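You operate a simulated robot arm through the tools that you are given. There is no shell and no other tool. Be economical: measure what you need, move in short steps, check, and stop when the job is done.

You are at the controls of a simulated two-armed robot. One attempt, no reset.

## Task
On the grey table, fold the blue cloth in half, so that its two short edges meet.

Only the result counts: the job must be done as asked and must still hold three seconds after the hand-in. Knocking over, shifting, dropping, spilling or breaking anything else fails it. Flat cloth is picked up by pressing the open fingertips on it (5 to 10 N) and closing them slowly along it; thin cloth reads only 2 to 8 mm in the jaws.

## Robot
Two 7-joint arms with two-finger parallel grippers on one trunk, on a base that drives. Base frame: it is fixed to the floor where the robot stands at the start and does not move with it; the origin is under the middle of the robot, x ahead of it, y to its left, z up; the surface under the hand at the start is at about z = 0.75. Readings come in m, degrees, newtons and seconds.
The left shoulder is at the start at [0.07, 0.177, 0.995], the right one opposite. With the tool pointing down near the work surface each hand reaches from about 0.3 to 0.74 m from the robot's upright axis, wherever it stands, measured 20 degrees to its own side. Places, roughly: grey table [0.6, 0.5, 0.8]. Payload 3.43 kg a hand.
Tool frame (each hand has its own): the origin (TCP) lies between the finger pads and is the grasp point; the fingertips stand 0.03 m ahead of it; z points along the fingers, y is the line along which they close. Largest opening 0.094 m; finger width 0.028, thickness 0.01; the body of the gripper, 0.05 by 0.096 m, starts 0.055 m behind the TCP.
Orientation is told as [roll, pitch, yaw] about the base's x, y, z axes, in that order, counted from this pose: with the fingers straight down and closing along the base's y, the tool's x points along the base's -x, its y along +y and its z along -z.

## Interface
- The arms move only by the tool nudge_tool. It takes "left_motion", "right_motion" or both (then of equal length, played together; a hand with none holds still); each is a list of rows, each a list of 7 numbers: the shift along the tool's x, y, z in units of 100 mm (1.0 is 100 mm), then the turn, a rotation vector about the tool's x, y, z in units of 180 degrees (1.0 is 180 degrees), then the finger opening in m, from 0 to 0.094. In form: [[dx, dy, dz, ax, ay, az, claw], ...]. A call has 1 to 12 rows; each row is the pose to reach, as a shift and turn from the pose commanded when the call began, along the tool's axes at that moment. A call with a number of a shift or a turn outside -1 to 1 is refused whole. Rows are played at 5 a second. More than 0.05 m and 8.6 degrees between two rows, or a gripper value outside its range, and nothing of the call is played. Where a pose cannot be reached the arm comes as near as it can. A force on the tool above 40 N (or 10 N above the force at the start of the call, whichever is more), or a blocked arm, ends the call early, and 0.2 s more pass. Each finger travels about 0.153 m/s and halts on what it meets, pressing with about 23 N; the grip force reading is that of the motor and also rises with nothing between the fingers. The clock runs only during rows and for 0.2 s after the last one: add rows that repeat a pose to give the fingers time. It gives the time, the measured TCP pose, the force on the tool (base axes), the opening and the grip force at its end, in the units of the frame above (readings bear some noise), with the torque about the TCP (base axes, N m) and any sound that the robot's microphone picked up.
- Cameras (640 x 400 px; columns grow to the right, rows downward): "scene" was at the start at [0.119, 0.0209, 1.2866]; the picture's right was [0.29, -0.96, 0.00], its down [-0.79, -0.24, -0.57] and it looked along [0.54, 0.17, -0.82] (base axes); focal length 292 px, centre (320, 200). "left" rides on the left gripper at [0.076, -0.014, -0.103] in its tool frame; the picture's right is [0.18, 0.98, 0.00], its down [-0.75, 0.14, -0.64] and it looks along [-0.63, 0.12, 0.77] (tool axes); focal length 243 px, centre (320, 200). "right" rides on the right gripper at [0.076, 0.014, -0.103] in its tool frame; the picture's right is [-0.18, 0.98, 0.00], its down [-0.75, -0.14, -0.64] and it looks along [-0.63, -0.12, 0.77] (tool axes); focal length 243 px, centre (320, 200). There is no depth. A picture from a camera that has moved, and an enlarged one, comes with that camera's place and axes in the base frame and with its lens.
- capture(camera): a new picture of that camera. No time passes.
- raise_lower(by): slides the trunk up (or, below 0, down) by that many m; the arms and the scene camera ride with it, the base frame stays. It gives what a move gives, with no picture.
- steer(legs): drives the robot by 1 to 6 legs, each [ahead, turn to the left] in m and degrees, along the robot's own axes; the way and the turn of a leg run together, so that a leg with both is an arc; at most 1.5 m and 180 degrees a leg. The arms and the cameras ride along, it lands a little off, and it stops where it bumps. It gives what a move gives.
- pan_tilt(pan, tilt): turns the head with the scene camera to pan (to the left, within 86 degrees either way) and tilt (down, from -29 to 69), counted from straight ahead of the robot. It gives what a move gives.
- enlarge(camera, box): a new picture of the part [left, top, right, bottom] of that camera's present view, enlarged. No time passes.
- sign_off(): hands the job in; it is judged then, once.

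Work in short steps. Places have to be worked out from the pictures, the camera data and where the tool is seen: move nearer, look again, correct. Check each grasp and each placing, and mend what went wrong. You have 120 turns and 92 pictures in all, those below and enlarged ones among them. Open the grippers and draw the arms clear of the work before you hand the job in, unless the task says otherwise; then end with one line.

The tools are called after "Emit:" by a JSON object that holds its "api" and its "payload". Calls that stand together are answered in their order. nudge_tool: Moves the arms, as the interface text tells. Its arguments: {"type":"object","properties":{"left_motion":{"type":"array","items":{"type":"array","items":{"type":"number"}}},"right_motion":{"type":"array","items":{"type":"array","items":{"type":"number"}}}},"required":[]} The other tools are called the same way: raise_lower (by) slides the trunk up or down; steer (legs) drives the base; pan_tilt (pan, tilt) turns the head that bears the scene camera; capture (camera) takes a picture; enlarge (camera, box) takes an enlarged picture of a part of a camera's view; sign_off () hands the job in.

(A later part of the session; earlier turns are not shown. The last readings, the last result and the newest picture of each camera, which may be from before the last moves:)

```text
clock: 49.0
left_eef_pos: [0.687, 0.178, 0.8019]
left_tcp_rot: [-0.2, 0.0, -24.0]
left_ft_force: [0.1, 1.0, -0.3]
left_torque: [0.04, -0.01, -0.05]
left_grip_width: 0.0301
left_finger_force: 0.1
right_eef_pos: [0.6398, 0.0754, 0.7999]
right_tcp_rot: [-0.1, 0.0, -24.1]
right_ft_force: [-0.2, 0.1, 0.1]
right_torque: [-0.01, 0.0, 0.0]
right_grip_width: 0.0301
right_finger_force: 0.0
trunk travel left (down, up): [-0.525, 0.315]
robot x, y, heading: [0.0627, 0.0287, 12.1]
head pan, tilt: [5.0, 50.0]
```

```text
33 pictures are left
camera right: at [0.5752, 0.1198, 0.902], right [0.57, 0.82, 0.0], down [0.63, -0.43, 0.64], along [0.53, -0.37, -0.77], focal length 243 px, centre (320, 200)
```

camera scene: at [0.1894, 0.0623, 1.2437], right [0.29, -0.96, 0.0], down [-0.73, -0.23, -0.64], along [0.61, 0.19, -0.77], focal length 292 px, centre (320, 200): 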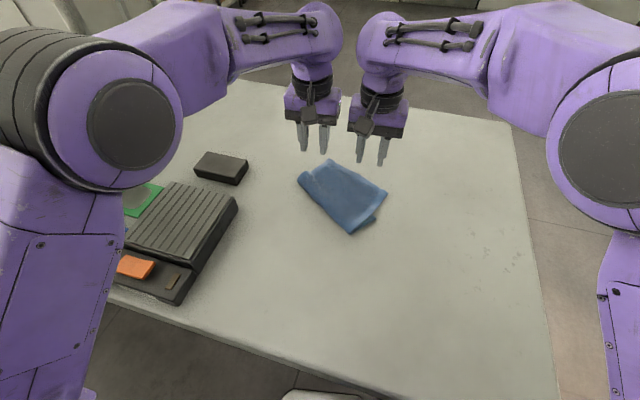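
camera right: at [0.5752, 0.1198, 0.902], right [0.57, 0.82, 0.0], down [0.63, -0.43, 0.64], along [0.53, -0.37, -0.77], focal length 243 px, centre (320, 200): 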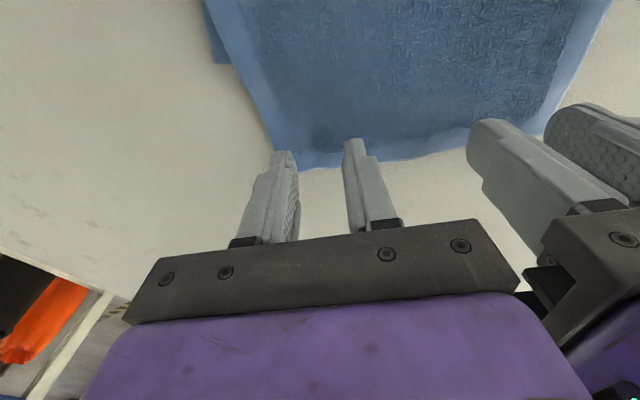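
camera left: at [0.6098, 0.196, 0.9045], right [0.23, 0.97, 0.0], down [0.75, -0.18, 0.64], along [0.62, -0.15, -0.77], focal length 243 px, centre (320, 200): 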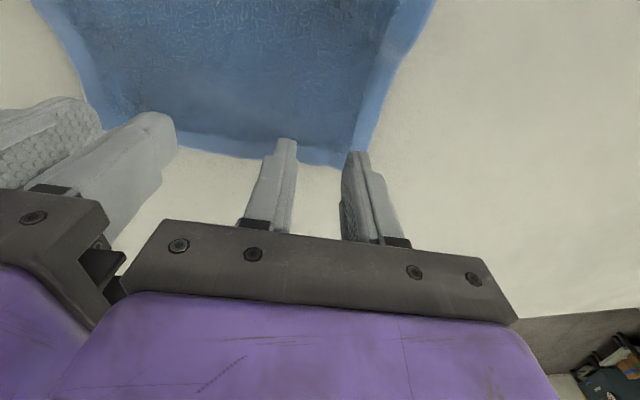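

Both hands sit about 1 cm inside the edge. I'll shift the left 5 mm and the right 1 mm inward, narrow to 26 mm, and lower to contact.

Emit:
{"api": "nudge_tool", "payload": {"left_motion": [[0, -0.05, 0.05, 0, 0, 0, 0.026], [0, -0.05, 0.1, 0, 0, 0, 0.026], [0, -0.05, 0.15, 0, 0, 0, 0.026], [0, -0.05, 0.18, 0, 0, 0, 0.026], [0, -0.05, 0.195, 0, 0, 0, 0.026], [0, -0.05, 0.195, 0, 0, 0, 0.026]], "right_motion": [[0, 0.01, 0.03, 0, 0, 0, 0.026], [0, 0.01, 0.08, 0, 0, 0, 0.026], [0, 0.01, 0.13, 0, 0, 0, 0.026], [0, 0.01, 0.16, 0, 0, 0, 0.026], [0, 0.01, 0.178, 0, 0, 0, 0.026], [0, 0.01, 0.178, 0, 0, 0, 0.026]]}}

```text
clock: 50.4
left_eef_pos: [0.6819, 0.174, 0.7841]
left_tcp_rot: [0.0, 0.0, -24.1]
left_ft_force: [2.1, -0.2, 8.5]
left_torque: [0.13, 0.01, -0.05]
left_grip_width: 0.0256
left_finger_force: 0.0
right_eef_pos: [0.6392, 0.0776, 0.7838]
right_tcp_rot: [0.0, -0.2, -24.1]
right_ft_force: [1.2, 0.4, 8.3]
right_torque: [-0.01, -0.02, 0.02]
right_grip_width: 0.0261
right_finger_force: 0.0
trunk travel left (down, up): [-0.525, 0.315]
robot x, y, heading: [0.0671, 0.0314, 12.0]
head pan, tilt: [5.0, 50.0]
```

Contact is at about 8.5 N each. I'll close the right first while the left pins the cloth.

Emit:
{"api": "nudge_tool", "payload": {"right_motion": [[0, 0, 0, 0, 0, 0, 0.024], [0, 0, 0, 0, 0, 0, 0.022], [0, 0, 0, 0, 0, 0, 0.019], [0, 0, 0, 0, 0, 0, 0.016], [0, 0, 0, 0, 0, 0, 0.013], [0, 0, 0, 0, 0, 0, 0.01], [0, 0, 0, 0, 0, 0, 0.007], [0, 0, 0, 0, 0, 0, 0.004], [0, 0, 0, 0, 0, 0, 0.001], [0, 0, 0, 0, 0, 0, 0.0], [0, 0, 0, 0, 0, 0, 0.0]]}}

```text
clock: 52.8
left_eef_pos: [0.6814, 0.1726, 0.7835]
left_tcp_rot: [0.0, -0.1, -23.9]
left_ft_force: [-1.4, -7.3, 10.9]
left_torque: [-0.05, 0.15, 0.06]
left_grip_width: 0.025
left_finger_force: 0.0
right_eef_pos: [0.6382, 0.0766, 0.7836]
right_tcp_rot: [0.1, -0.2, -23.9]
right_ft_force: [4.2, 9.9, 8.4]
right_torque: [0.31, -0.11, -0.08]
right_grip_width: 0.0039
right_finger_force: 23.2
trunk travel left (down, up): [-0.525, 0.315]
robot x, y, heading: [0.0689, 0.0293, 12.0]
head pan, tilt: [5.0, 50.0]
```

The right grips (3.9 mm). Now I'll close the left.

Emit:
{"api": "nudge_tool", "payload": {"left_motion": [[0, 0, 0, 0, 0, 0, 0.024], [0, 0, 0, 0, 0, 0, 0.022], [0, 0, 0, 0, 0, 0, 0.019], [0, 0, 0, 0, 0, 0, 0.016], [0, 0, 0, 0, 0, 0, 0.013], [0, 0, 0, 0, 0, 0, 0.01], [0, 0, 0, 0, 0, 0, 0.007], [0, 0, 0, 0, 0, 0, 0.004], [0, 0, 0, 0, 0, 0, 0.001], [0, 0, 0, 0, 0, 0, 0.0], [0, 0, 0, 0, 0, 0, 0.0]]}}

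Emit:
{"api": "capture", "payload": {"camera": "left"}}

```text
clock: 55.1
left_eef_pos: [0.6822, 0.1724, 0.7838]
left_tcp_rot: [-0.1, 0.0, -24.0]
left_ft_force: [0.6, 1.0, 8.9]
left_torque: [0.1, 0.06, -0.04]
left_grip_width: 0.0
left_finger_force: 22.8
right_eef_pos: [0.6389, 0.075, 0.7837]
right_tcp_rot: [0.0, -0.1, -24.0]
right_ft_force: [0.2, -1.2, 11.3]
right_torque: [-0.05, -0.01, -0.05]
right_grip_width: 0.0041
right_finger_force: 23.0
trunk travel left (down, up): [-0.525, 0.315]
robot x, y, heading: [0.0675, 0.027, 12.5]
head pan, tilt: [5.0, 50.0]
```

```text
32 pictures are left
camera left: at [0.6052, 0.1919, 0.8871], right [0.23, 0.97, 0.0], down [0.75, -0.18, 0.64], along [0.62, -0.15, -0.77], focal length 243 px, centre (320, 200)
```

left: 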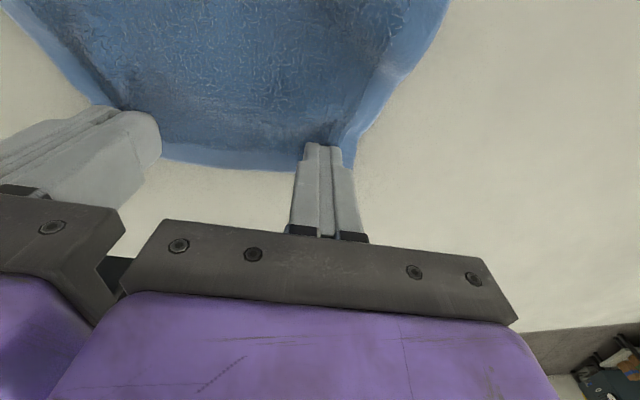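

The left missed. I'll lift it 12 mm, reopen to 22 mm, shift 4 mm inward and look.

Emit:
{"api": "nudge_tool", "payload": {"left_motion": [[0, 0, -0.06, 0, 0, 0, 0.0], [0, 0, -0.14, 0, 0, 0, 0.01], [0, -0.02, -0.14, 0, 0, 0, 0.022], [0, -0.04, -0.14, 0, 0, 0, 0.022], [0, -0.04, -0.08, 0, 0, 0, 0.022]]}}

Emit:
{"api": "capture", "payload": {"camera": "left"}}

```text
clock: 56.4
left_eef_pos: [0.6816, 0.1706, 0.7902]
left_tcp_rot: [0.0, -0.1, -24.0]
left_ft_force: [0.3, 0.2, -0.6]
left_torque: [-0.01, -0.01, -0.02]
left_grip_width: 0.0222
left_finger_force: 0.0
right_eef_pos: [0.6369, 0.0774, 0.783]
right_tcp_rot: [0.0, 0.0, -23.9]
right_ft_force: [-2.4, -2.4, 14.6]
right_torque: [-0.07, 0.08, 0.0]
right_grip_width: 0.0038
right_finger_force: 23.5
trunk travel left (down, up): [-0.525, 0.315]
robot x, y, heading: [0.0644, 0.0286, 12.2]
head pan, tilt: [5.0, 50.0]
```

```text
31 pictures are left
camera left: at [0.6046, 0.1881, 0.8935], right [0.23, 0.97, 0.0], down [0.75, -0.18, 0.64], along [0.62, -0.15, -0.77], focal length 243 px, centre (320, 200)
```

left: 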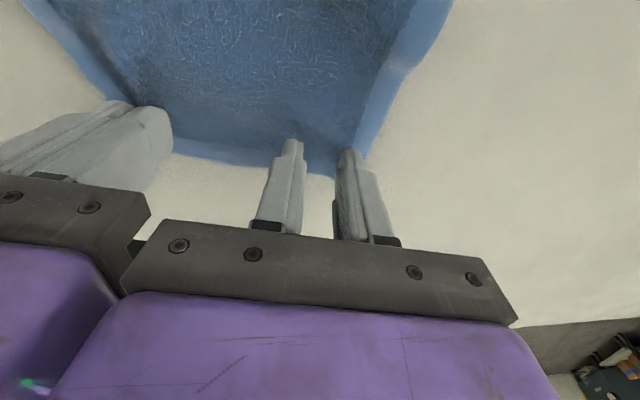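

The cloth covers both fingertips. I'll press and close slowly again.

Emit:
{"api": "nudge_tool", "payload": {"left_motion": [[0.03, -0.02, 0.04, 0, 0, 0, 0.022], [0.03, -0.02, 0.085, 0, 0, 0, 0.022], [0.03, -0.02, 0.085, 0, 0, 0, 0.02], [0.03, -0.02, 0.085, 0, 0, 0, 0.018], [0.03, -0.02, 0.085, 0, 0, 0, 0.016], [0.03, -0.02, 0.085, 0, 0, 0, 0.013], [0.03, -0.02, 0.085, 0, 0, 0, 0.01], [0.03, -0.02, 0.085, 0, 0, 0, 0.007], [0.03, -0.02, 0.085, 0, 0, 0, 0.004], [0.03, -0.02, 0.085, 0, 0, 0, 0.001], [0.03, -0.02, 0.085, 0, 0, 0, 0.0], [0.03, -0.02, 0.085, 0, 0, 0, 0.0]]}}

```text
clock: 59.0
left_eef_pos: [0.6769, 0.169, 0.7842]
left_tcp_rot: [-0.2, -0.1, -23.9]
left_ft_force: [3.0, 0.1, 19.7]
left_torque: [0.14, 0.11, -0.02]
left_grip_width: 0.0027
left_finger_force: 22.9
right_eef_pos: [0.638, 0.0752, 0.7834]
right_tcp_rot: [0.0, -0.2, -23.9]
right_ft_force: [3.4, 0.0, 6.6]
right_torque: [-0.04, -0.02, 0.01]
right_grip_width: 0.0035
right_finger_force: 23.1
trunk travel left (down, up): [-0.525, 0.315]
robot x, y, heading: [0.0687, 0.0271, 12.2]
head pan, tilt: [5.0, 50.0]
```

The left reads 2.7 mm, so it likely has the cloth. I'll lift both 3 cm gently and check.

Emit:
{"api": "nudge_tool", "payload": {"left_motion": [[0, 0, -0.1, 0, 0, 0, 0], [0, 0, -0.2, 0, 0, 0, 0], [0, 0, -0.3, 0, 0, 0, 0], [0, 0, -0.3, 0, 0, 0, 0]], "right_motion": [[0, 0, -0.1, 0, 0, 0, 0], [0, 0, -0.2, 0, 0, 0, 0], [0, 0, -0.3, 0, 0, 0, 0], [0, 0, -0.3, 0, 0, 0, 0]]}}

Emit:
{"api": "enlarge", "payload": {"camera": "scene", "box": [260, 90, 440, 260]}}

```text
clock: 60.0
left_eef_pos: [0.6777, 0.1687, 0.8125]
left_tcp_rot: [-0.2, 0.1, -24.0]
left_ft_force: [-0.3, 0.0, -0.8]
left_torque: [0.0, 0.01, 0.02]
left_grip_width: 0.0019
left_finger_force: 22.9
right_eef_pos: [0.6386, 0.078, 0.814]
right_tcp_rot: [-0.1, 0.0, -23.9]
right_ft_force: [-0.1, 0.4, 0.5]
right_torque: [-0.01, 0.02, -0.01]
right_grip_width: 0.0035
right_finger_force: 22.8
trunk travel left (down, up): [-0.525, 0.315]
robot x, y, heading: [0.0669, 0.0246, 12.2]
head pan, tilt: [5.0, 50.0]
```

```text
2.35 times, centred on (350, 175) of scene
camera zoom: at [0.19, 0.0625, 1.2437], right [0.29, -0.96, 0.0], down [-0.73, -0.23, -0.64], along [0.61, 0.19, -0.77], focal length 686 px, centre (249, 259)
```

zoom: 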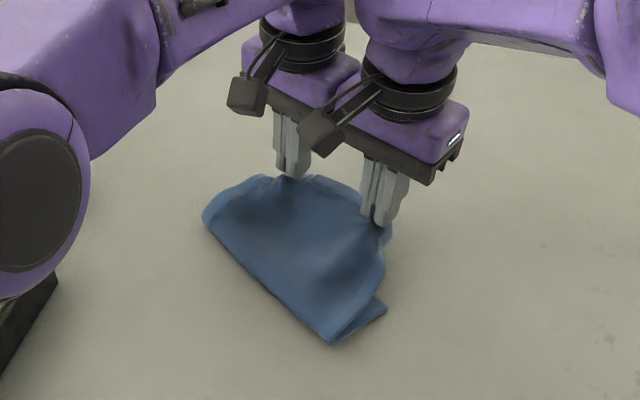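

Both corners lift together. The lower layer's far edge runs from about (0.557, 0.051) to (0.660, 0.199). I'll carry the edge back past the current fold, then lay it forward onto that edge so the fold lands in the middle.

Emit:
{"api": "nudge_tool", "payload": {"left_motion": [[0.1, 0, -0.15, 0, 0, 0.008, 0], [0.25, 0, -0.28, 0, 0, 0.016, 0], [0.43, 0, -0.38, 0, 0, 0.024, 0], [0.62, 0, -0.45, 0, 0, 0.03, 0], [0.62, 0, -0.45, 0, 0, 0.03, 0]], "right_motion": [[0.12, 0, -0.15, 0, 0, 0.008, 0], [0.3, 0, -0.28, 0, 0, 0.016, 0], [0.5, 0, -0.38, 0, 0, 0.024, 0], [0.72, 0, -0.45, 0, 0, 0.03, 0], [0.72, 0, -0.45, 0, 0, 0.03, 0]]}}

Emit:
{"api": "enlarge", "payload": {"camera": "scene", "box": [260, 90, 440, 260]}}

```text
clock: 61.1
left_eef_pos: [0.6226, 0.1924, 0.8552]
left_tcp_rot: [-0.2, 0.1, -29.4]
left_ft_force: [0.1, -0.1, -0.7]
left_torque: [-0.01, 0.04, 0.03]
left_grip_width: 0.002
left_finger_force: 22.8
right_eef_pos: [0.5746, 0.1057, 0.8581]
right_tcp_rot: [0.0, 0.2, -29.4]
right_ft_force: [0.1, -0.5, 0.1]
right_torque: [0.0, 0.02, 0.05]
right_grip_width: 0.0035
right_finger_force: 22.9
trunk travel left (down, up): [-0.525, 0.315]
robot x, y, heading: [0.0651, 0.0318, 12.2]
head pan, tilt: [5.0, 50.0]
```

```text
2.35 times, centred on (350, 175) of scene
camera zoom: at [0.1909, 0.0623, 1.2436], right [0.29, -0.96, 0.0], down [-0.73, -0.23, -0.64], along [0.61, 0.19, -0.77], focal length 686 px, centre (249, 259)
```

zoom: 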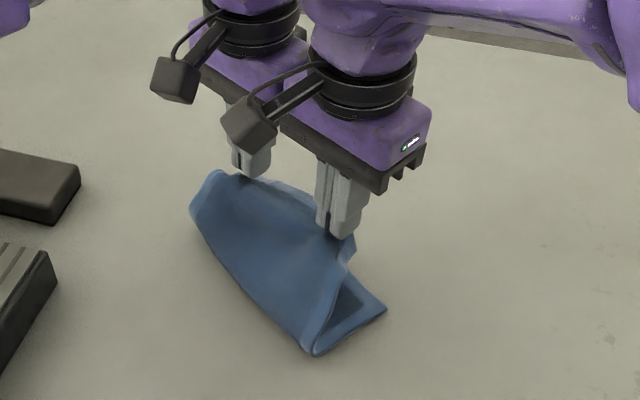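

The fold is unrolling back as planned. I'll continue the same motion until the pinch is above the desired mid-line.

Emit:
{"api": "nudge_tool", "payload": {"left_motion": [[0.15, -0.02, -0.03, 0, 0, 0.008, 0], [0.32, -0.03, -0.07, 0, 0, 0.016, 0], [0.48, -0.05, -0.1, 0, 0, 0.024, 0], [0.62, -0.07, -0.1, 0, 0, 0.03, 0], [0.62, -0.07, -0.1, 0, 0, 0.03, 0]], "right_motion": [[0.18, -0.02, -0.03, 0, 0, 0.008, 0], [0.36, -0.03, -0.07, 0, 0, 0.016, 0], [0.55, -0.05, -0.1, 0, 0, 0.024, 0], [0.73, -0.065, -0.1, 0, 0, 0.03, 0], [0.73, -0.065, -0.1, 0, 0, 0.03, 0]]}}

Emit:
{"api": "enlarge", "payload": {"camera": "scene", "box": [240, 90, 420, 260]}}

Emit:
{"api": "capture", "payload": {"camera": "right"}}

```text
clock: 62.4
left_eef_pos: [0.5635, 0.2194, 0.8657]
left_tcp_rot: [-0.2, 0.1, -34.8]
left_ft_force: [0.0, -0.2, -0.1]
left_torque: [-0.02, 0.01, 0.04]
left_grip_width: 0.002
left_finger_force: 23.4
right_eef_pos: [0.5087, 0.1346, 0.8714]
right_tcp_rot: [0.5, 0.5, -35.0]
right_ft_force: [0.7, 0.4, 0.1]
right_torque: [-0.01, 0.01, 0.04]
right_grip_width: 0.0037
right_finger_force: 22.9
trunk travel left (down, up): [-0.525, 0.315]
robot x, y, heading: [0.0648, 0.0283, 12.1]
head pan, tilt: [5.0, 50.0]
```

```text
2.35 times, centred on (330, 175) of scene
camera zoom: at [0.1905, 0.0622, 1.2437], right [0.29, -0.96, 0.0], down [-0.73, -0.23, -0.64], along [0.61, 0.19, -0.77], focal length 686 px, centre (296, 259)
```

zoom: 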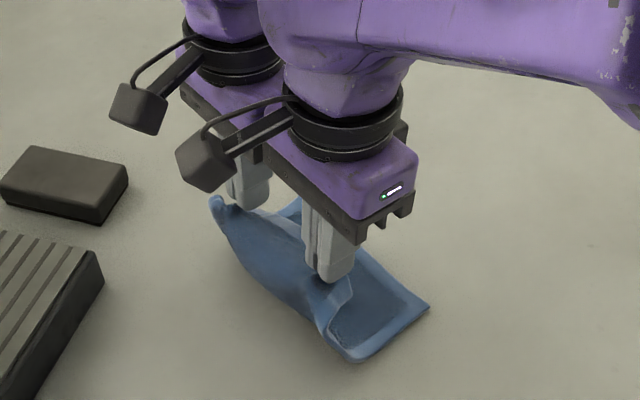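

```text
27 pictures are left
camera right: at [0.4532, 0.189, 0.9747], right [0.72, 0.7, 0.01], down [0.54, -0.56, 0.63], along [0.45, -0.45, -0.77], focal length 243 px, centre (320, 200)
```

right: 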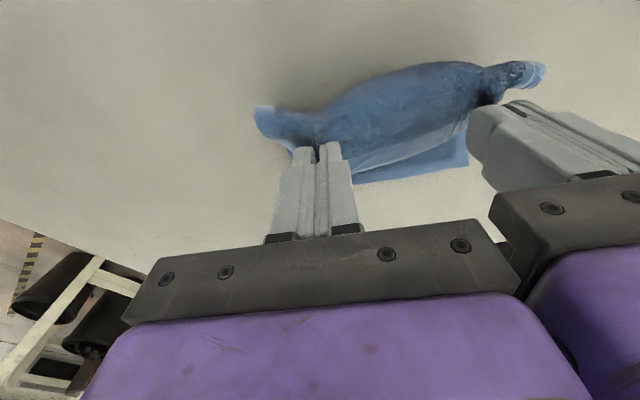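

The lower layer's far edge is confirmed at (0.56, 0.055)–(0.657, 0.20). I'll lay the upper edge forward onto it.

Emit:
{"api": "nudge_tool", "payload": {"left_motion": [[-0.2, 0, 0.03, 0, 0, 0, 0], [-0.4, 0, 0.14, 0, 0, 0, 0], [-0.55, 0.01, 0.3, 0, 0, 0, 0], [-0.68, 0.01, 0.5, 0, 0, 0, 0], [-0.77, 0.02, 0.7, 0, 0, 0, 0], [-0.77, 0.02, 0.73, 0, 0, 0, 0]], "right_motion": [[-0.2, 0, 0.05, 0, 0, 0, 0], [-0.4, 0, 0.18, 0, 0, 0, 0], [-0.55, 0.01, 0.35, 0, 0, 0, 0], [-0.68, 0.01, 0.55, 0, 0, 0, 0], [-0.76, 0.01, 0.75, 0, 0, 0, 0], [-0.76, 0.01, 0.785, 0, 0, 0, 0]]}}

Emit:
{"api": "enlarge", "payload": {"camera": "scene", "box": [240, 90, 420, 260]}}

Emit:
{"api": "capture", "payload": {"camera": "right"}}

Emit:
{"api": "capture", "payload": {"camera": "left"}}

```text
clock: 63.8
left_eef_pos: [0.6283, 0.1752, 0.7953]
left_tcp_rot: [-0.1, 0.1, -34.8]
left_ft_force: [-1.1, -0.9, 1.6]
left_torque: [0.03, 0.03, 0.05]
left_grip_width: 0.002
left_finger_force: 23.0
right_eef_pos: [0.5738, 0.0923, 0.7956]
right_tcp_rot: [1.0, 0.3, -35.3]
right_ft_force: [-0.2, 0.3, 1.0]
right_torque: [-0.02, 0.01, 0.07]
right_grip_width: 0.0034
right_finger_force: 22.8
trunk travel left (down, up): [-0.525, 0.315]
robot x, y, heading: [0.0671, 0.0337, 12.5]
head pan, tilt: [5.0, 50.0]
```

```text
2.35 times, centred on (330, 175) of scene
camera zoom: at [0.189, 0.0624, 1.2439], right [0.29, -0.96, 0.0], down [-0.73, -0.23, -0.64], along [0.61, 0.19, -0.77], focal length 686 px, centre (296, 259)
```

zoom: 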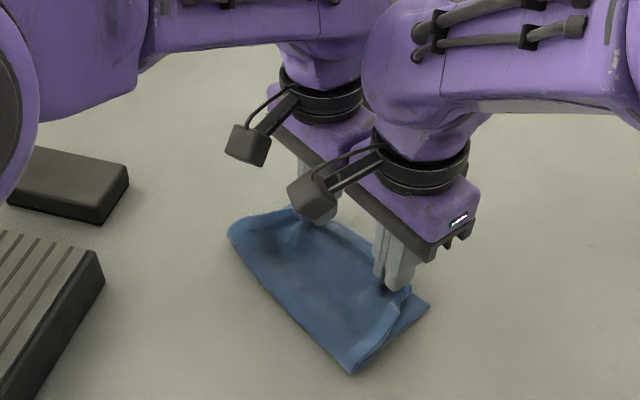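

```text
25 pictures are left
camera right: at [0.5177, 0.1458, 0.8988], right [0.72, 0.7, 0.02], down [0.53, -0.56, 0.64], along [0.45, -0.45, -0.77], focal length 243 px, centre (320, 200)
```

right: 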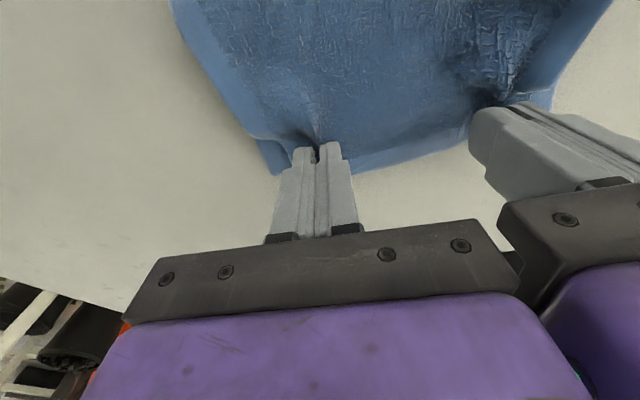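

```text
24 pictures are left
camera left: at [0.557, 0.2081, 0.8977], right [0.41, 0.91, 0.0], down [0.7, -0.31, 0.64], along [0.58, -0.26, -0.77], focal length 243 px, centre (320, 200)
```

left: 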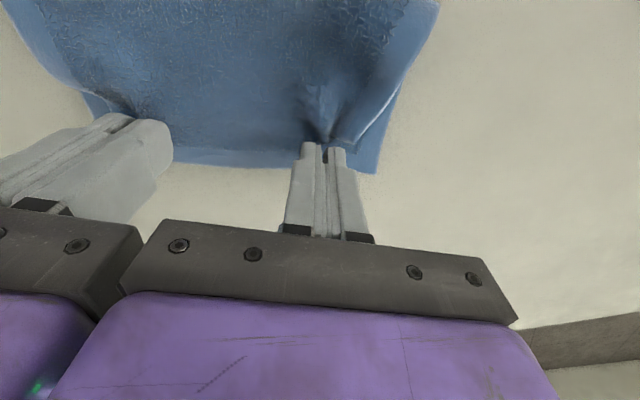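

Both upper corners sit just inside the lower layer's corners. I'll lower 4 mm and release slowly.

Emit:
{"api": "nudge_tool", "payload": {"left_motion": [[-0.02, 0, 0.04, 0, 0, 0, 0.0], [-0.02, 0, 0.05, 0, 0, 0, 0.004], [-0.02, 0, 0.05, 0, 0, 0, 0.01], [-0.02, 0, 0.05, 0, 0, 0, 0.018], [-0.02, 0, 0.05, 0, 0, 0, 0.018], [-0.02, 0, -0.2, 0, 0, 0, 0.018], [-0.02, 0, -0.6, 0, 0, 0, 0.018]], "right_motion": [[-0.02, 0, 0.04, 0, 0, 0, 0.0], [-0.02, 0, 0.05, 0, 0, 0, 0.004], [-0.02, 0, 0.05, 0, 0, 0, 0.01], [-0.02, 0, 0.05, 0, 0, 0, 0.018], [-0.02, 0, 0.05, 0, 0, 0, 0.018], [-0.02, 0, -0.2, 0, 0, 0, 0.018], [-0.02, 0, -0.6, 0, 0, 0, 0.018]]}}

Emit:
{"api": "enlarge", "payload": {"camera": "scene", "box": [240, 90, 420, 260]}}

Emit:
{"api": "capture", "payload": {"camera": "right"}}

Emit:
{"api": "capture", "payload": {"camera": "left"}}

```text
clock: 65.3
left_eef_pos: [0.6293, 0.1768, 0.8545]
left_tcp_rot: [-0.1, 0.0, -34.7]
left_ft_force: [-0.1, -0.8, 0.7]
left_torque: [0.0, -0.07, 0.0]
left_grip_width: 0.0181
left_finger_force: 0.1
right_eef_pos: [0.5694, 0.0917, 0.8505]
right_tcp_rot: [-0.1, -0.3, -34.7]
right_ft_force: [-0.1, -0.5, 0.5]
right_torque: [0.01, 0.02, 0.01]
right_grip_width: 0.0178
right_finger_force: 0.0
trunk travel left (down, up): [-0.525, 0.315]
robot x, y, heading: [0.07, 0.0251, 12.2]
head pan, tilt: [5.0, 50.0]
```

```text
2.35 times, centred on (330, 175) of scene
camera zoom: at [0.188, 0.062, 1.2439], right [0.3, -0.96, 0.0], down [-0.73, -0.23, -0.64], along [0.62, 0.19, -0.77], focal length 686 px, centre (296, 259)
```

zoom: 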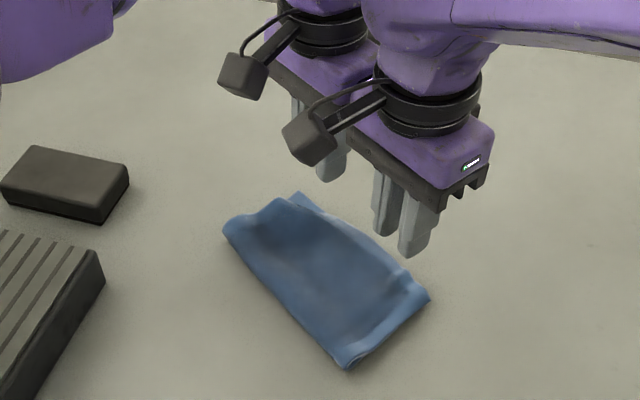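

```text
22 pictures are left
camera right: at [0.5145, 0.1471, 0.9517], right [0.71, 0.7, 0.0], down [0.54, -0.54, 0.64], along [0.45, -0.46, -0.76], focal length 243 px, centre (320, 200)
```

right: 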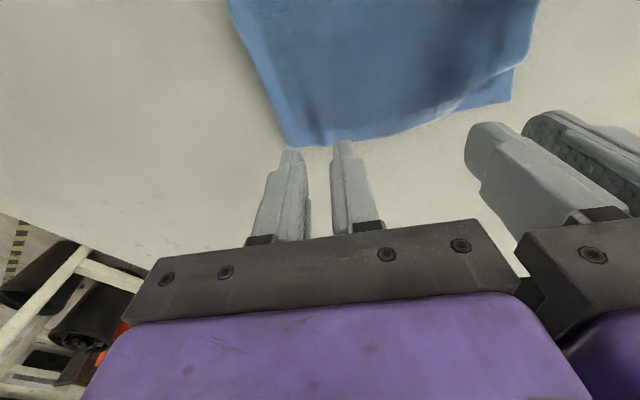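

```text
21 pictures are left
camera left: at [0.5577, 0.2086, 0.9573], right [0.41, 0.91, 0.0], down [0.7, -0.31, 0.64], along [0.59, -0.26, -0.77], focal length 243 px, centre (320, 200)
```

left: 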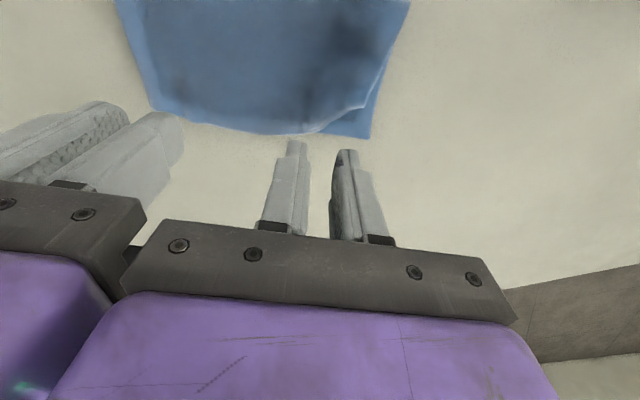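

The right side matches well, but the upper-left corner seems to sit about 2–3 cm short. I'll zoom in on it.

Emit:
{"api": "enlarge", "payload": {"camera": "left", "box": [260, 0, 440, 150]}}

Emit:
{"api": "enlarge", "payload": {"camera": "scene", "box": [295, 130, 370, 200]}}

```text
2.67 times, centred on (350, 75) of left
camera zoom: at [0.5577, 0.2086, 0.9573], right [0.41, 0.91, 0.0], down [0.7, -0.31, 0.64], along [0.59, -0.26, -0.77], focal length 647 px, centre (240, 533)
```

zoom: 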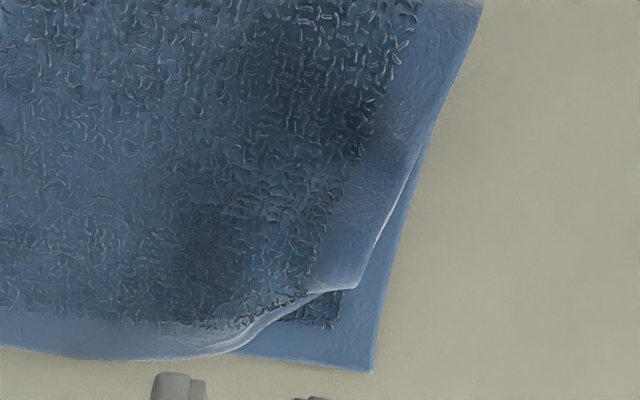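

```text
5.71 times, centred on (332, 165) of scene
camera zoom: at [0.188, 0.062, 1.2439], right [0.3, -0.96, 0.0], down [-0.73, -0.23, -0.64], along [0.62, 0.19, -0.77], focal length 1666 px, centre (249, 400)
```

zoom: 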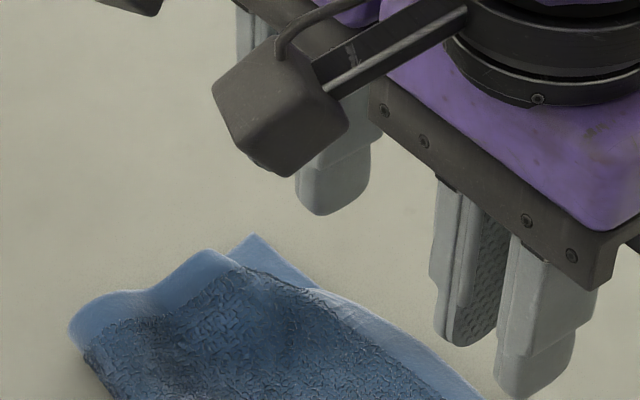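

The upper-left corner is rumpled back about 2.5 cm. I'll set the left hand's closed fingertips lightly on the upper layer near that corner, ready to drag it outward.

Emit:
{"api": "nudge_tool", "payload": {"left_motion": [[0.17, 0.1, 0, 0, 0, 0, 0.006], [0.34, 0.2, 0.0, 0, 0, 0, 0.0], [0.34, 0.2, 0.3, 0, 0, 0, 0.0], [0.34, 0.2, 0.55, 0, 0, 0, 0.0], [0.34, 0.2, 0.65, 0, 0, 0, 0.0], [0.34, 0.2, 0.685, 0, 0, 0, 0.0]], "right_motion": [[0, -0.1, 0, 0, 0, 0, 0.018], [0, -0.3, 0, 0, 0, 0, 0.018], [0, -0.4, 0, 0, 0, 0, 0.018], [0, -0.4, 0, 0, 0, 0, 0.018], [0, -0.4, 0, 0, 0, 0, 0.018], [0, -0.4, 0, 0, 0, 0, 0.018]]}}

```text
clock: 66.8
left_eef_pos: [0.6131, 0.2115, 0.7874]
left_tcp_rot: [0.0, -0.2, -34.7]
left_ft_force: [2.8, 1.9, 12.7]
left_torque: [-0.08, -0.17, 0.03]
left_grip_width: 0.0
left_finger_force: 22.8
right_eef_pos: [0.548, 0.0591, 0.85]
right_tcp_rot: [0.1, 0.0, -34.7]
right_ft_force: [-0.2, 0.2, 0.1]
right_torque: [-0.01, -0.01, 0.0]
right_grip_width: 0.0179
right_finger_force: 0.0
trunk travel left (down, up): [-0.525, 0.315]
robot x, y, heading: [0.0678, 0.0303, 12.0]
head pan, tilt: [5.0, 50.0]
```

It presses with 12.7 N, so I'll ease to about 5 N, drag outward 2.5 cm slowly, and lift.

Emit:
{"api": "nudge_tool", "payload": {"left_motion": [[0, 0, -0.014, 0, 0, 0, 0.0], [-0.05, 0.01, -0.014, 0, 0, 0, 0.0], [-0.1, 0.02, -0.014, 0, 0, 0, 0.0], [-0.15, 0.03, -0.014, 0, 0, 0, 0.0], [-0.2, 0.04, -0.014, 0, 0, 0, 0.0], [-0.26, 0.04, -0.014, 0, 0, 0, 0.0], [-0.26, 0.04, -0.2, 0, 0, 0, 0.0], [-0.26, 0.04, -0.6, 0, 0, 0, 0.0]]}}

Emit:
{"api": "capture", "payload": {"camera": "left"}}

Emit:
{"api": "enlarge", "payload": {"camera": "scene", "box": [280, 120, 390, 220]}}

```text
clock: 68.5
left_eef_pos: [0.6349, 0.1998, 0.845]
left_tcp_rot: [-0.2, 0.1, -34.8]
left_ft_force: [0.6, 0.3, -0.1]
left_torque: [-0.01, -0.02, 0.04]
left_grip_width: 0.0
left_finger_force: 23.0
right_eef_pos: [0.5477, 0.0582, 0.8496]
right_tcp_rot: [0.0, 0.0, -34.6]
right_ft_force: [-0.8, 0.4, 0.4]
right_torque: [-0.04, -0.02, 0.0]
right_grip_width: 0.0182
right_finger_force: 0.1
trunk travel left (down, up): [-0.525, 0.315]
robot x, y, heading: [0.0675, 0.0296, 12.0]
head pan, tilt: [5.0, 50.0]
```

```text
18 pictures are left
camera left: at [0.5634, 0.2314, 0.9487], right [0.41, 0.91, 0.0], down [0.7, -0.31, 0.64], along [0.58, -0.26, -0.77], focal length 243 px, centre (320, 200)
```

left: 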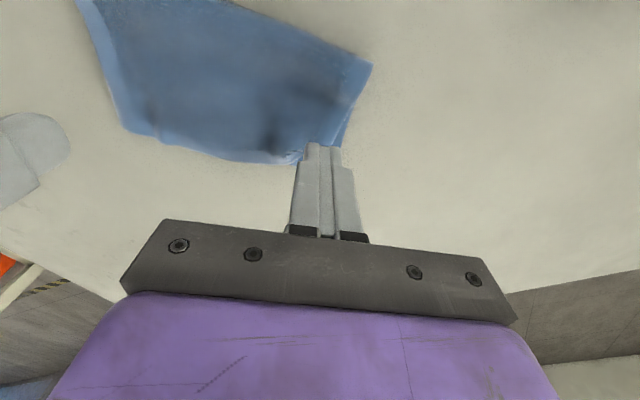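

```text
4.00 times, centred on (335, 170) of scene
camera zoom: at [0.1886, 0.0622, 1.2438], right [0.29, -0.96, 0.0], down [-0.73, -0.23, -0.64], along [0.61, 0.19, -0.77], focal length 1166 px, centre (260, 320)
```

zoom: 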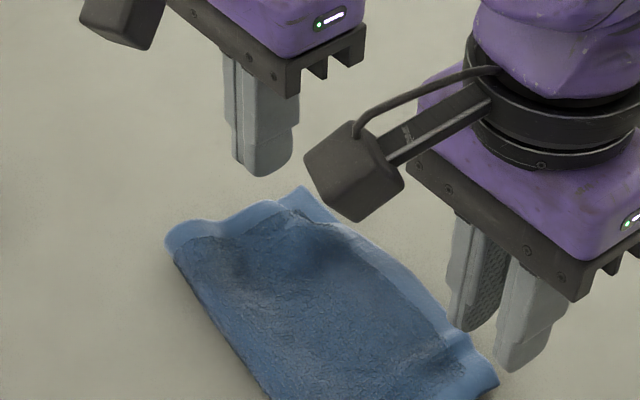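

There's some improvement. I'll move the left hand aside to see the corner from its camera.

Emit:
{"api": "nudge_tool", "payload": {"left_motion": [[0.2, 0.1, -0.1, 0, 0, 0, 0.0], [0.4, 0.2, -0.1, 0, 0, 0, 0.0], [0.6, 0.3, -0.1, 0, 0, 0, 0.0]]}}

Emit:
{"api": "enlarge", "payload": {"camera": "left", "box": [100, 0, 440, 220]}}

```text
clock: 69.3
left_eef_pos: [0.6051, 0.26, 0.8543]
left_tcp_rot: [-0.1, -0.1, -34.7]
left_ft_force: [0.1, 0.4, 0.9]
left_torque: [0.0, 0.0, 0.0]
left_grip_width: 0.0
left_finger_force: 23.1
right_eef_pos: [0.5476, 0.0595, 0.8489]
right_tcp_rot: [-0.2, 0.1, -34.7]
right_ft_force: [0.0, 0.6, -0.2]
right_torque: [0.0, -0.01, 0.0]
right_grip_width: 0.0179
right_finger_force: 0.0
trunk travel left (down, up): [-0.525, 0.315]
robot x, y, heading: [0.0671, 0.0263, 12.5]
head pan, tilt: [5.0, 50.0]
```

```text
1.82 times, centred on (270, 110) of left
camera zoom: at [0.5337, 0.2926, 0.9582], right [0.41, 0.91, 0.0], down [0.7, -0.31, 0.64], along [0.58, -0.27, -0.77], focal length 441 px, centre (411, 364)
```

zoom: 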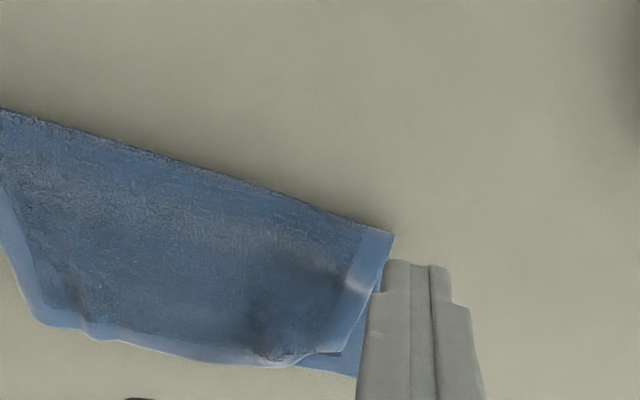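

The upper-left corner is still about 2 cm short, as the drag moved both layers. I'll pinch just the upper layer near that corner and move it, starting by positioning above it.

Emit:
{"api": "nudge_tool", "payload": {"left_motion": [[-0.3, -0.2, 0, 0, 0, 0, 0.02], [-0.55, -0.4, 0, 0, 0, 0, 0.02], [-0.725, -0.52, 0.1, 0, 0, 0, 0.02], [-0.725, -0.52, 0.4, 0, 0, 0, 0.02], [-0.725, -0.52, 0.57, 0, 0, 0, 0.02]]}}

Emit:
{"api": "enlarge", "payload": {"camera": "left", "box": [180, 40, 480, 240]}}

```text
clock: 70.5
left_eef_pos: [0.6347, 0.1756, 0.7968]
left_tcp_rot: [-0.2, 0.0, -34.7]
left_ft_force: [0.2, 0.0, 0.7]
left_torque: [0.01, 0.0, -0.01]
left_grip_width: 0.0201
left_finger_force: 0.1
right_eef_pos: [0.5488, 0.0593, 0.8495]
right_tcp_rot: [-0.1, 0.1, -34.7]
right_ft_force: [0.9, -0.3, -0.4]
right_torque: [-0.01, -0.03, 0.01]
right_grip_width: 0.0182
right_finger_force: 0.0
trunk travel left (down, up): [-0.525, 0.315]
robot x, y, heading: [0.0657, 0.0283, 12.3]
head pan, tilt: [5.0, 50.0]
```

```text
2.00 times, centred on (330, 140) of left
camera zoom: at [0.5646, 0.2071, 0.9004], right [0.41, 0.91, 0.0], down [0.7, -0.31, 0.64], along [0.58, -0.26, -0.77], focal length 485 px, centre (300, 320)
```

zoom: 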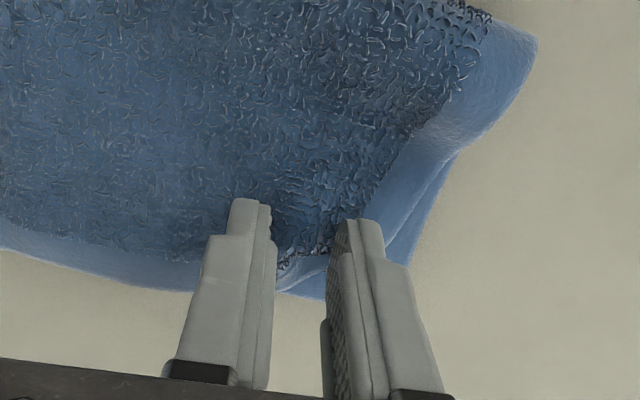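

The fingers straddle the rumpled corner edge. I'll press lightly and close slowly.

Emit:
{"api": "nudge_tool", "payload": {"left_motion": [[0.02, 0, 0.04, 0, 0, 0, 0.02], [0.02, 0, 0.09, 0, 0, 0, 0.02], [0.02, 0, 0.09, 0, 0, 0, 0.017], [0.02, 0, 0.09, 0, 0, 0, 0.014], [0.02, 0, 0.09, 0, 0, 0, 0.011], [0.02, 0, 0.09, 0, 0, 0, 0.008], [0.02, 0, 0.09, 0, 0, 0, 0.005], [0.02, 0, 0.09, 0, 0, 0, 0.002], [0.02, 0, 0.09, 0, 0, 0, 0.0], [0.02, 0, 0.09, 0, 0, 0, 0.0]]}}

Emit:
{"api": "enlarge", "payload": {"camera": "left", "box": [180, 40, 480, 240]}}

```text
clock: 72.8
left_eef_pos: [0.6329, 0.1761, 0.7892]
left_tcp_rot: [-0.1, 0.0, -34.8]
left_ft_force: [0.1, 0.0, 4.0]
left_torque: [0.04, -0.04, 0.01]
left_grip_width: 0.0047
left_finger_force: 22.6
right_eef_pos: [0.5485, 0.059, 0.8493]
right_tcp_rot: [0.0, 0.0, -34.6]
right_ft_force: [-0.1, -0.2, 0.1]
right_torque: [0.0, 0.01, 0.03]
right_grip_width: 0.0181
right_finger_force: 0.1
trunk travel left (down, up): [-0.525, 0.315]
robot x, y, heading: [0.066, 0.0302, 12.2]
head pan, tilt: [5.0, 50.0]
```

```text
2.00 times, centred on (330, 140) of left
camera zoom: at [0.5622, 0.2084, 0.8922], right [0.41, 0.91, 0.0], down [0.7, -0.31, 0.64], along [0.58, -0.26, -0.77], focal length 485 px, centre (300, 320)
```

zoom: 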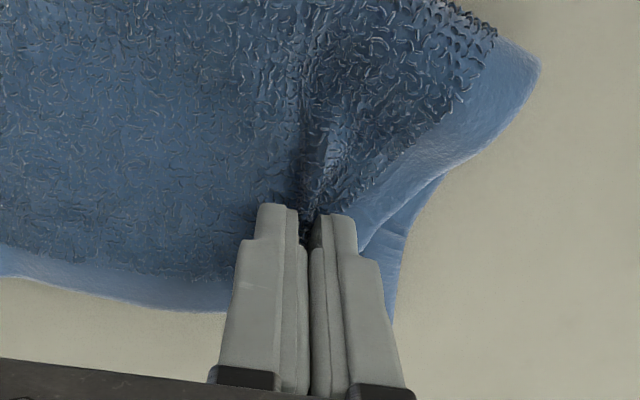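

The left pinched only the upper layer (4.7 mm), with the lower still flat. I'll lift 2 cm, shift outward and toward the corner, lower and release.

Emit:
{"api": "nudge_tool", "payload": {"left_motion": [[0, 0, -0.1, 0, 0, 0, 0], [-0.05, 0.03, -0.2, 0, 0, 0, 0], [-0.13, 0.08, -0.2, 0, 0, 0, 0], [-0.21, 0.12, -0.15, 0, 0, 0, 0], [-0.21, 0.12, -0.02, 0, 0, 0, 0], [-0.21, 0.12, -0.01, 0, 0, 0, 0]]}}

Emit:
{"api": "enlarge", "payload": {"camera": "left", "box": [180, 40, 480, 240]}}

```text
clock: 74.2
left_eef_pos: [0.6583, 0.1745, 0.7897]
left_tcp_rot: [-0.1, 0.0, -34.8]
left_ft_force: [-0.7, 0.8, 2.1]
left_torque: [0.02, 0.0, -0.02]
left_grip_width: 0.0047
left_finger_force: 22.9
right_eef_pos: [0.5491, 0.059, 0.8485]
right_tcp_rot: [-0.1, 0.0, -34.7]
right_ft_force: [-0.4, 1.0, 0.0]
right_torque: [-0.01, -0.01, 0.02]
right_grip_width: 0.0183
right_finger_force: 0.0
trunk travel left (down, up): [-0.525, 0.315]
robot x, y, heading: [0.0648, 0.0284, 12.2]
head pan, tilt: [5.0, 50.0]
```

```text
2.00 times, centred on (330, 140) of left
camera zoom: at [0.586, 0.2053, 0.8932], right [0.41, 0.91, 0.0], down [0.7, -0.31, 0.64], along [0.58, -0.26, -0.77], focal length 485 px, centre (300, 320)
```

zoom: 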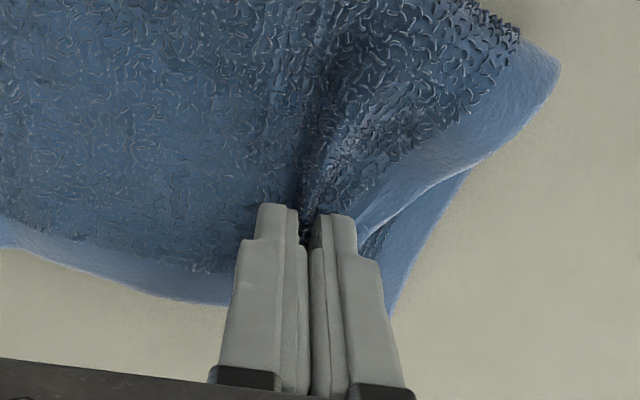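

The whole left side moved with the pull, so the upper layer is taut there. I'll release, lift and view the result.

Emit:
{"api": "nudge_tool", "payload": {"left_motion": [[0, 0, 0, 0, 0, 0, 0.004], [0, 0, 0, 0, 0, 0, 0.01], [0, 0, 0, 0, 0, 0, 0.02], [0, 0, -0.2, 0, 0, 0, 0.02], [0, 0, -0.6, 0, 0, 0, 0.02], [0.4, 0, -0.8, 0, 0, 0, 0.02], [0.8, 0, -0.9, 0, 0, 0, 0.02]]}}

Emit:
{"api": "enlarge", "payload": {"camera": "left", "box": [60, 0, 480, 240]}}

Emit:
{"api": "enlarge", "payload": {"camera": "scene", "box": [280, 110, 420, 230]}}

```text
clock: 75.8
left_eef_pos: [0.5906, 0.2166, 0.8792]
left_tcp_rot: [-0.2, 0.1, -34.9]
left_ft_force: [0.2, 0.0, -0.6]
left_torque: [0.0, -0.01, -0.02]
left_grip_width: 0.0203
left_finger_force: 0.1
right_eef_pos: [0.5484, 0.0594, 0.8496]
right_tcp_rot: [0.0, -0.1, -34.7]
right_ft_force: [0.8, -0.6, -0.1]
right_torque: [-0.02, -0.02, 0.01]
right_grip_width: 0.0181
right_finger_force: 0.1
trunk travel left (down, up): [-0.525, 0.315]
robot x, y, heading: [0.0669, 0.0301, 12.3]
head pan, tilt: [5.0, 50.0]
```

```text
1.52 times, centred on (270, 120) of left
camera zoom: at [0.5194, 0.2506, 0.9821], right [0.41, 0.91, 0.0], down [0.7, -0.31, 0.64], along [0.58, -0.26, -0.77], focal length 370 px, centre (396, 322)
```

zoom: 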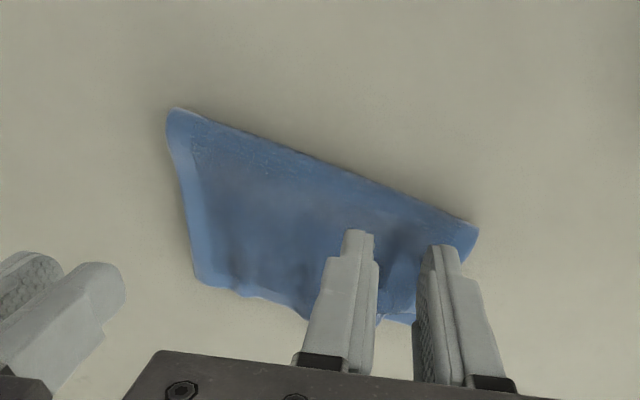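

```text
3.33 times, centred on (350, 170) of scene
camera zoom: at [0.1886, 0.0629, 1.2438], right [0.29, -0.96, 0.0], down [-0.73, -0.23, -0.64], along [0.61, 0.19, -0.77], focal length 972 px, centre (220, 300)
```

zoom: 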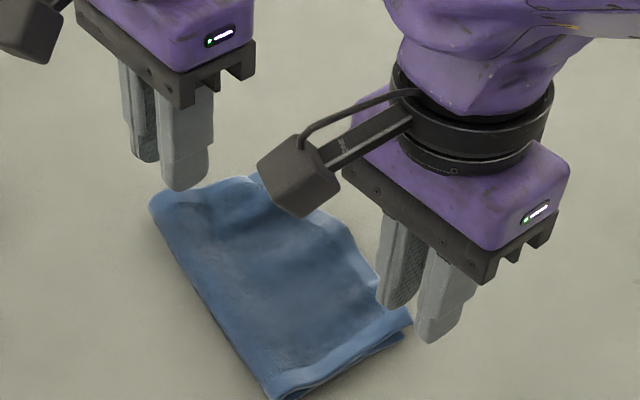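

It looks well aligned now. I'll draw both hands clear and take an unobstructed look.

Emit:
{"api": "nudge_tool", "payload": {"left_motion": [[0.2, 0.2, -0.1, 0, 0, 0, 0.02], [0.4, 0.4, -0.1, 0, 0, 0, 0.02], [0.7, 0.6, -0.1, 0, 0, 0, 0.02], [0.9, 0.8, -0.1, 0, 0, 0, 0.02]], "right_motion": [[0.2, -0.3, -0.1, 0, 0, 0, 0.02], [0.2, -0.6, -0.2, 0, 0, 0, 0.02], [0.2, -0.8, -0.2, 0, 0, 0, 0.02], [0.2, -1.0, -0.2, 0, 0, 0, 0.02]]}}

Emit:
{"api": "enlarge", "payload": {"camera": "scene", "box": [280, 110, 420, 230]}}

```text
clock: 76.8
left_eef_pos: [0.5625, 0.3352, 0.8884]
left_tcp_rot: [-0.3, 0.1, -34.8]
left_ft_force: [-0.5, 0.3, 0.5]
left_torque: [-0.03, -0.01, -0.01]
left_grip_width: 0.0199
left_finger_force: 0.0
right_eef_pos: [0.4759, -0.0115, 0.8683]
right_tcp_rot: [-0.1, 0.0, -34.8]
right_ft_force: [0.0, 0.4, -0.4]
right_torque: [0.04, -0.01, 0.0]
right_grip_width: 0.0199
right_finger_force: 0.1
trunk travel left (down, up): [-0.525, 0.315]
robot x, y, heading: [0.0711, 0.0304, 12.0]
head pan, tilt: [5.0, 50.0]
```

```text
3.33 times, centred on (350, 170) of scene
camera zoom: at [0.1898, 0.0618, 1.2438], right [0.29, -0.96, 0.0], down [-0.73, -0.23, -0.64], along [0.61, 0.19, -0.77], focal length 972 px, centre (220, 300)
```

zoom: 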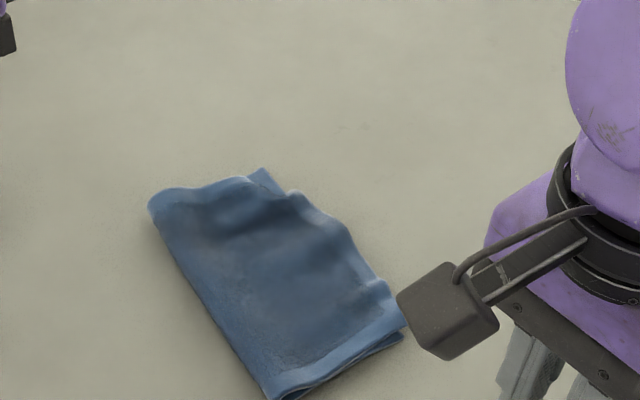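

The right side aligns. I'll zoom on the left corner once more.

Emit:
{"api": "enlarge", "payload": {"camera": "scene", "box": [310, 150, 375, 205]}}

```text
7.27 times, centred on (342, 178) of scene
camera zoom: at [0.1898, 0.0618, 1.2438], right [0.29, -0.96, 0.0], down [-0.73, -0.23, -0.64], along [0.61, 0.19, -0.77], focal length 2121 px, centre (156, 364)
```

zoom: 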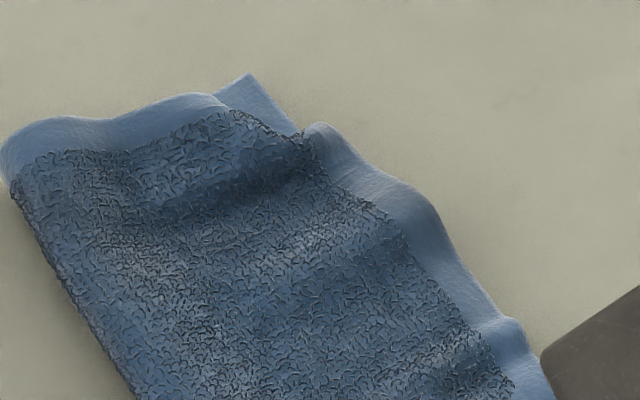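

The upper-left corner's border is tucked under by about 2 cm, which is the actual mismatch. I'll go back with the left hand, lift there, and lower with an inward motion so the corner unrolls outward.

Emit:
{"api": "nudge_tool", "payload": {"left_motion": [[-0.3, -0.15, 0, 0, 0, 0, 0.02], [-0.6, -0.3, 0, 0, 0, 0, 0.02], [-0.9, -0.5, 0.1, 0, 0, 0, 0.02]]}}

```text
clock: 77.5
left_eef_pos: [0.61, 0.2423, 0.8805]
left_tcp_rot: [-0.2, 0.1, -34.7]
left_ft_force: [-0.4, -0.5, 0.5]
left_torque: [0.04, 0.0, -0.01]
left_grip_width: 0.02
left_finger_force: 0.1
right_eef_pos: [0.4783, -0.0119, 0.8675]
right_tcp_rot: [0.1, 0.1, -34.7]
right_ft_force: [0.5, 0.2, 0.7]
right_torque: [0.0, 0.02, -0.01]
right_grip_width: 0.0199
right_finger_force: 0.1
trunk travel left (down, up): [-0.525, 0.315]
robot x, y, heading: [0.0693, 0.0291, 12.5]
head pan, tilt: [5.0, 50.0]
```

Now I'll hover over the spot about 3 cm inside the tucked corner, yawed to about −11°.

Emit:
{"api": "nudge_tool", "payload": {"left_motion": [[-0.25, -0.13, 0, 0, 0, -0.035, 0.022], [-0.5, -0.27, 0.1, 0, 0, -0.07, 0.022], [-0.706, -0.387, 0.3, 0, 0, -0.105, 0.022], [-0.706, -0.387, 0.6, 0, 0, -0.132, 0.022], [-0.706, -0.387, 0.8, 0, 0, -0.132, 0.022]]}}

Emit:
{"api": "enlarge", "payload": {"camera": "left", "box": [180, 40, 480, 240]}}

```text
clock: 78.8
left_eef_pos: [0.6444, 0.1729, 0.801]
left_tcp_rot: [-0.1, 0.1, -10.8]
left_ft_force: [-0.3, 0.5, 0.2]
left_torque: [-0.01, -0.01, 0.03]
left_grip_width: 0.0222
left_finger_force: 0.0
right_eef_pos: [0.4766, -0.0094, 0.8684]
right_tcp_rot: [-0.2, 0.1, -34.7]
right_ft_force: [-0.1, -0.7, -0.7]
right_torque: [0.01, 0.01, 0.01]
right_grip_width: 0.0198
right_finger_force: 0.1
trunk travel left (down, up): [-0.525, 0.315]
robot x, y, heading: [0.066, 0.0283, 11.9]
head pan, tilt: [5.0, 50.0]
```

```text
2.00 times, centred on (330, 140) of left
camera zoom: at [0.5663, 0.1734, 0.9039], right [0.01, 1.0, 0.0], down [0.77, 0.0, 0.64], along [0.64, -0.01, -0.77], focal length 485 px, centre (300, 320)
```

zoom: 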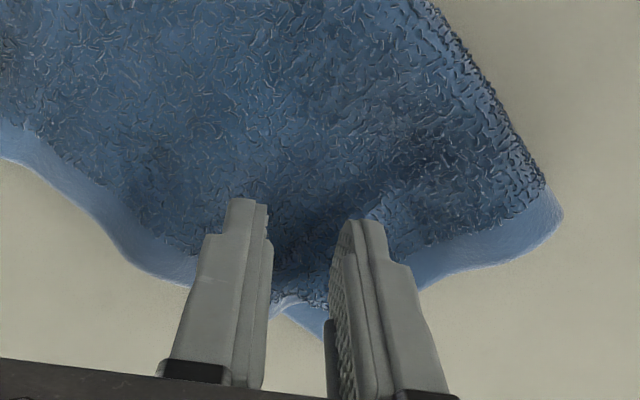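

The tucked edge sits right between the fingers at x≈0.669. I'll move 8 mm inward, press lightly and close.

Emit:
{"api": "nudge_tool", "payload": {"left_motion": [[0.08, 0, 0.05, 0, 0, 0, 0.022], [0.08, 0, 0.1, 0, 0, 0, 0.022], [0.08, 0, 0.13, 0, 0, 0, 0.022], [0.08, 0, 0.13, 0, 0, 0, 0.019], [0.08, 0, 0.13, 0, 0, 0, 0.016], [0.08, 0, 0.13, 0, 0, 0, 0.013], [0.08, 0, 0.13, 0, 0, 0, 0.01], [0.08, 0, 0.13, 0, 0, 0, 0.007], [0.08, 0, 0.13, 0, 0, 0, 0.004], [0.08, 0, 0.13, 0, 0, 0, 0.001], [0.08, 0, 0.13, 0, 0, 0, 0.0], [0.08, 0, 0.13, 0, 0, 0, 0.0]]}}

```text
clock: 81.3
left_eef_pos: [0.6358, 0.173, 0.7887]
left_tcp_rot: [-0.2, 0.2, -11.0]
left_ft_force: [-0.1, 0.7, 2.6]
left_torque: [-0.01, 0.01, 0.0]
left_grip_width: 0.0026
left_finger_force: 22.8
right_eef_pos: [0.4758, -0.011, 0.8691]
right_tcp_rot: [0.0, 0.1, -34.7]
right_ft_force: [0.5, -0.4, 0.3]
right_torque: [-0.02, 0.01, 0.0]
right_grip_width: 0.0198
right_finger_force: 0.0
trunk travel left (down, up): [-0.525, 0.315]
robot x, y, heading: [0.0662, 0.0315, 12.0]
head pan, tilt: [5.0, 50.0]
```

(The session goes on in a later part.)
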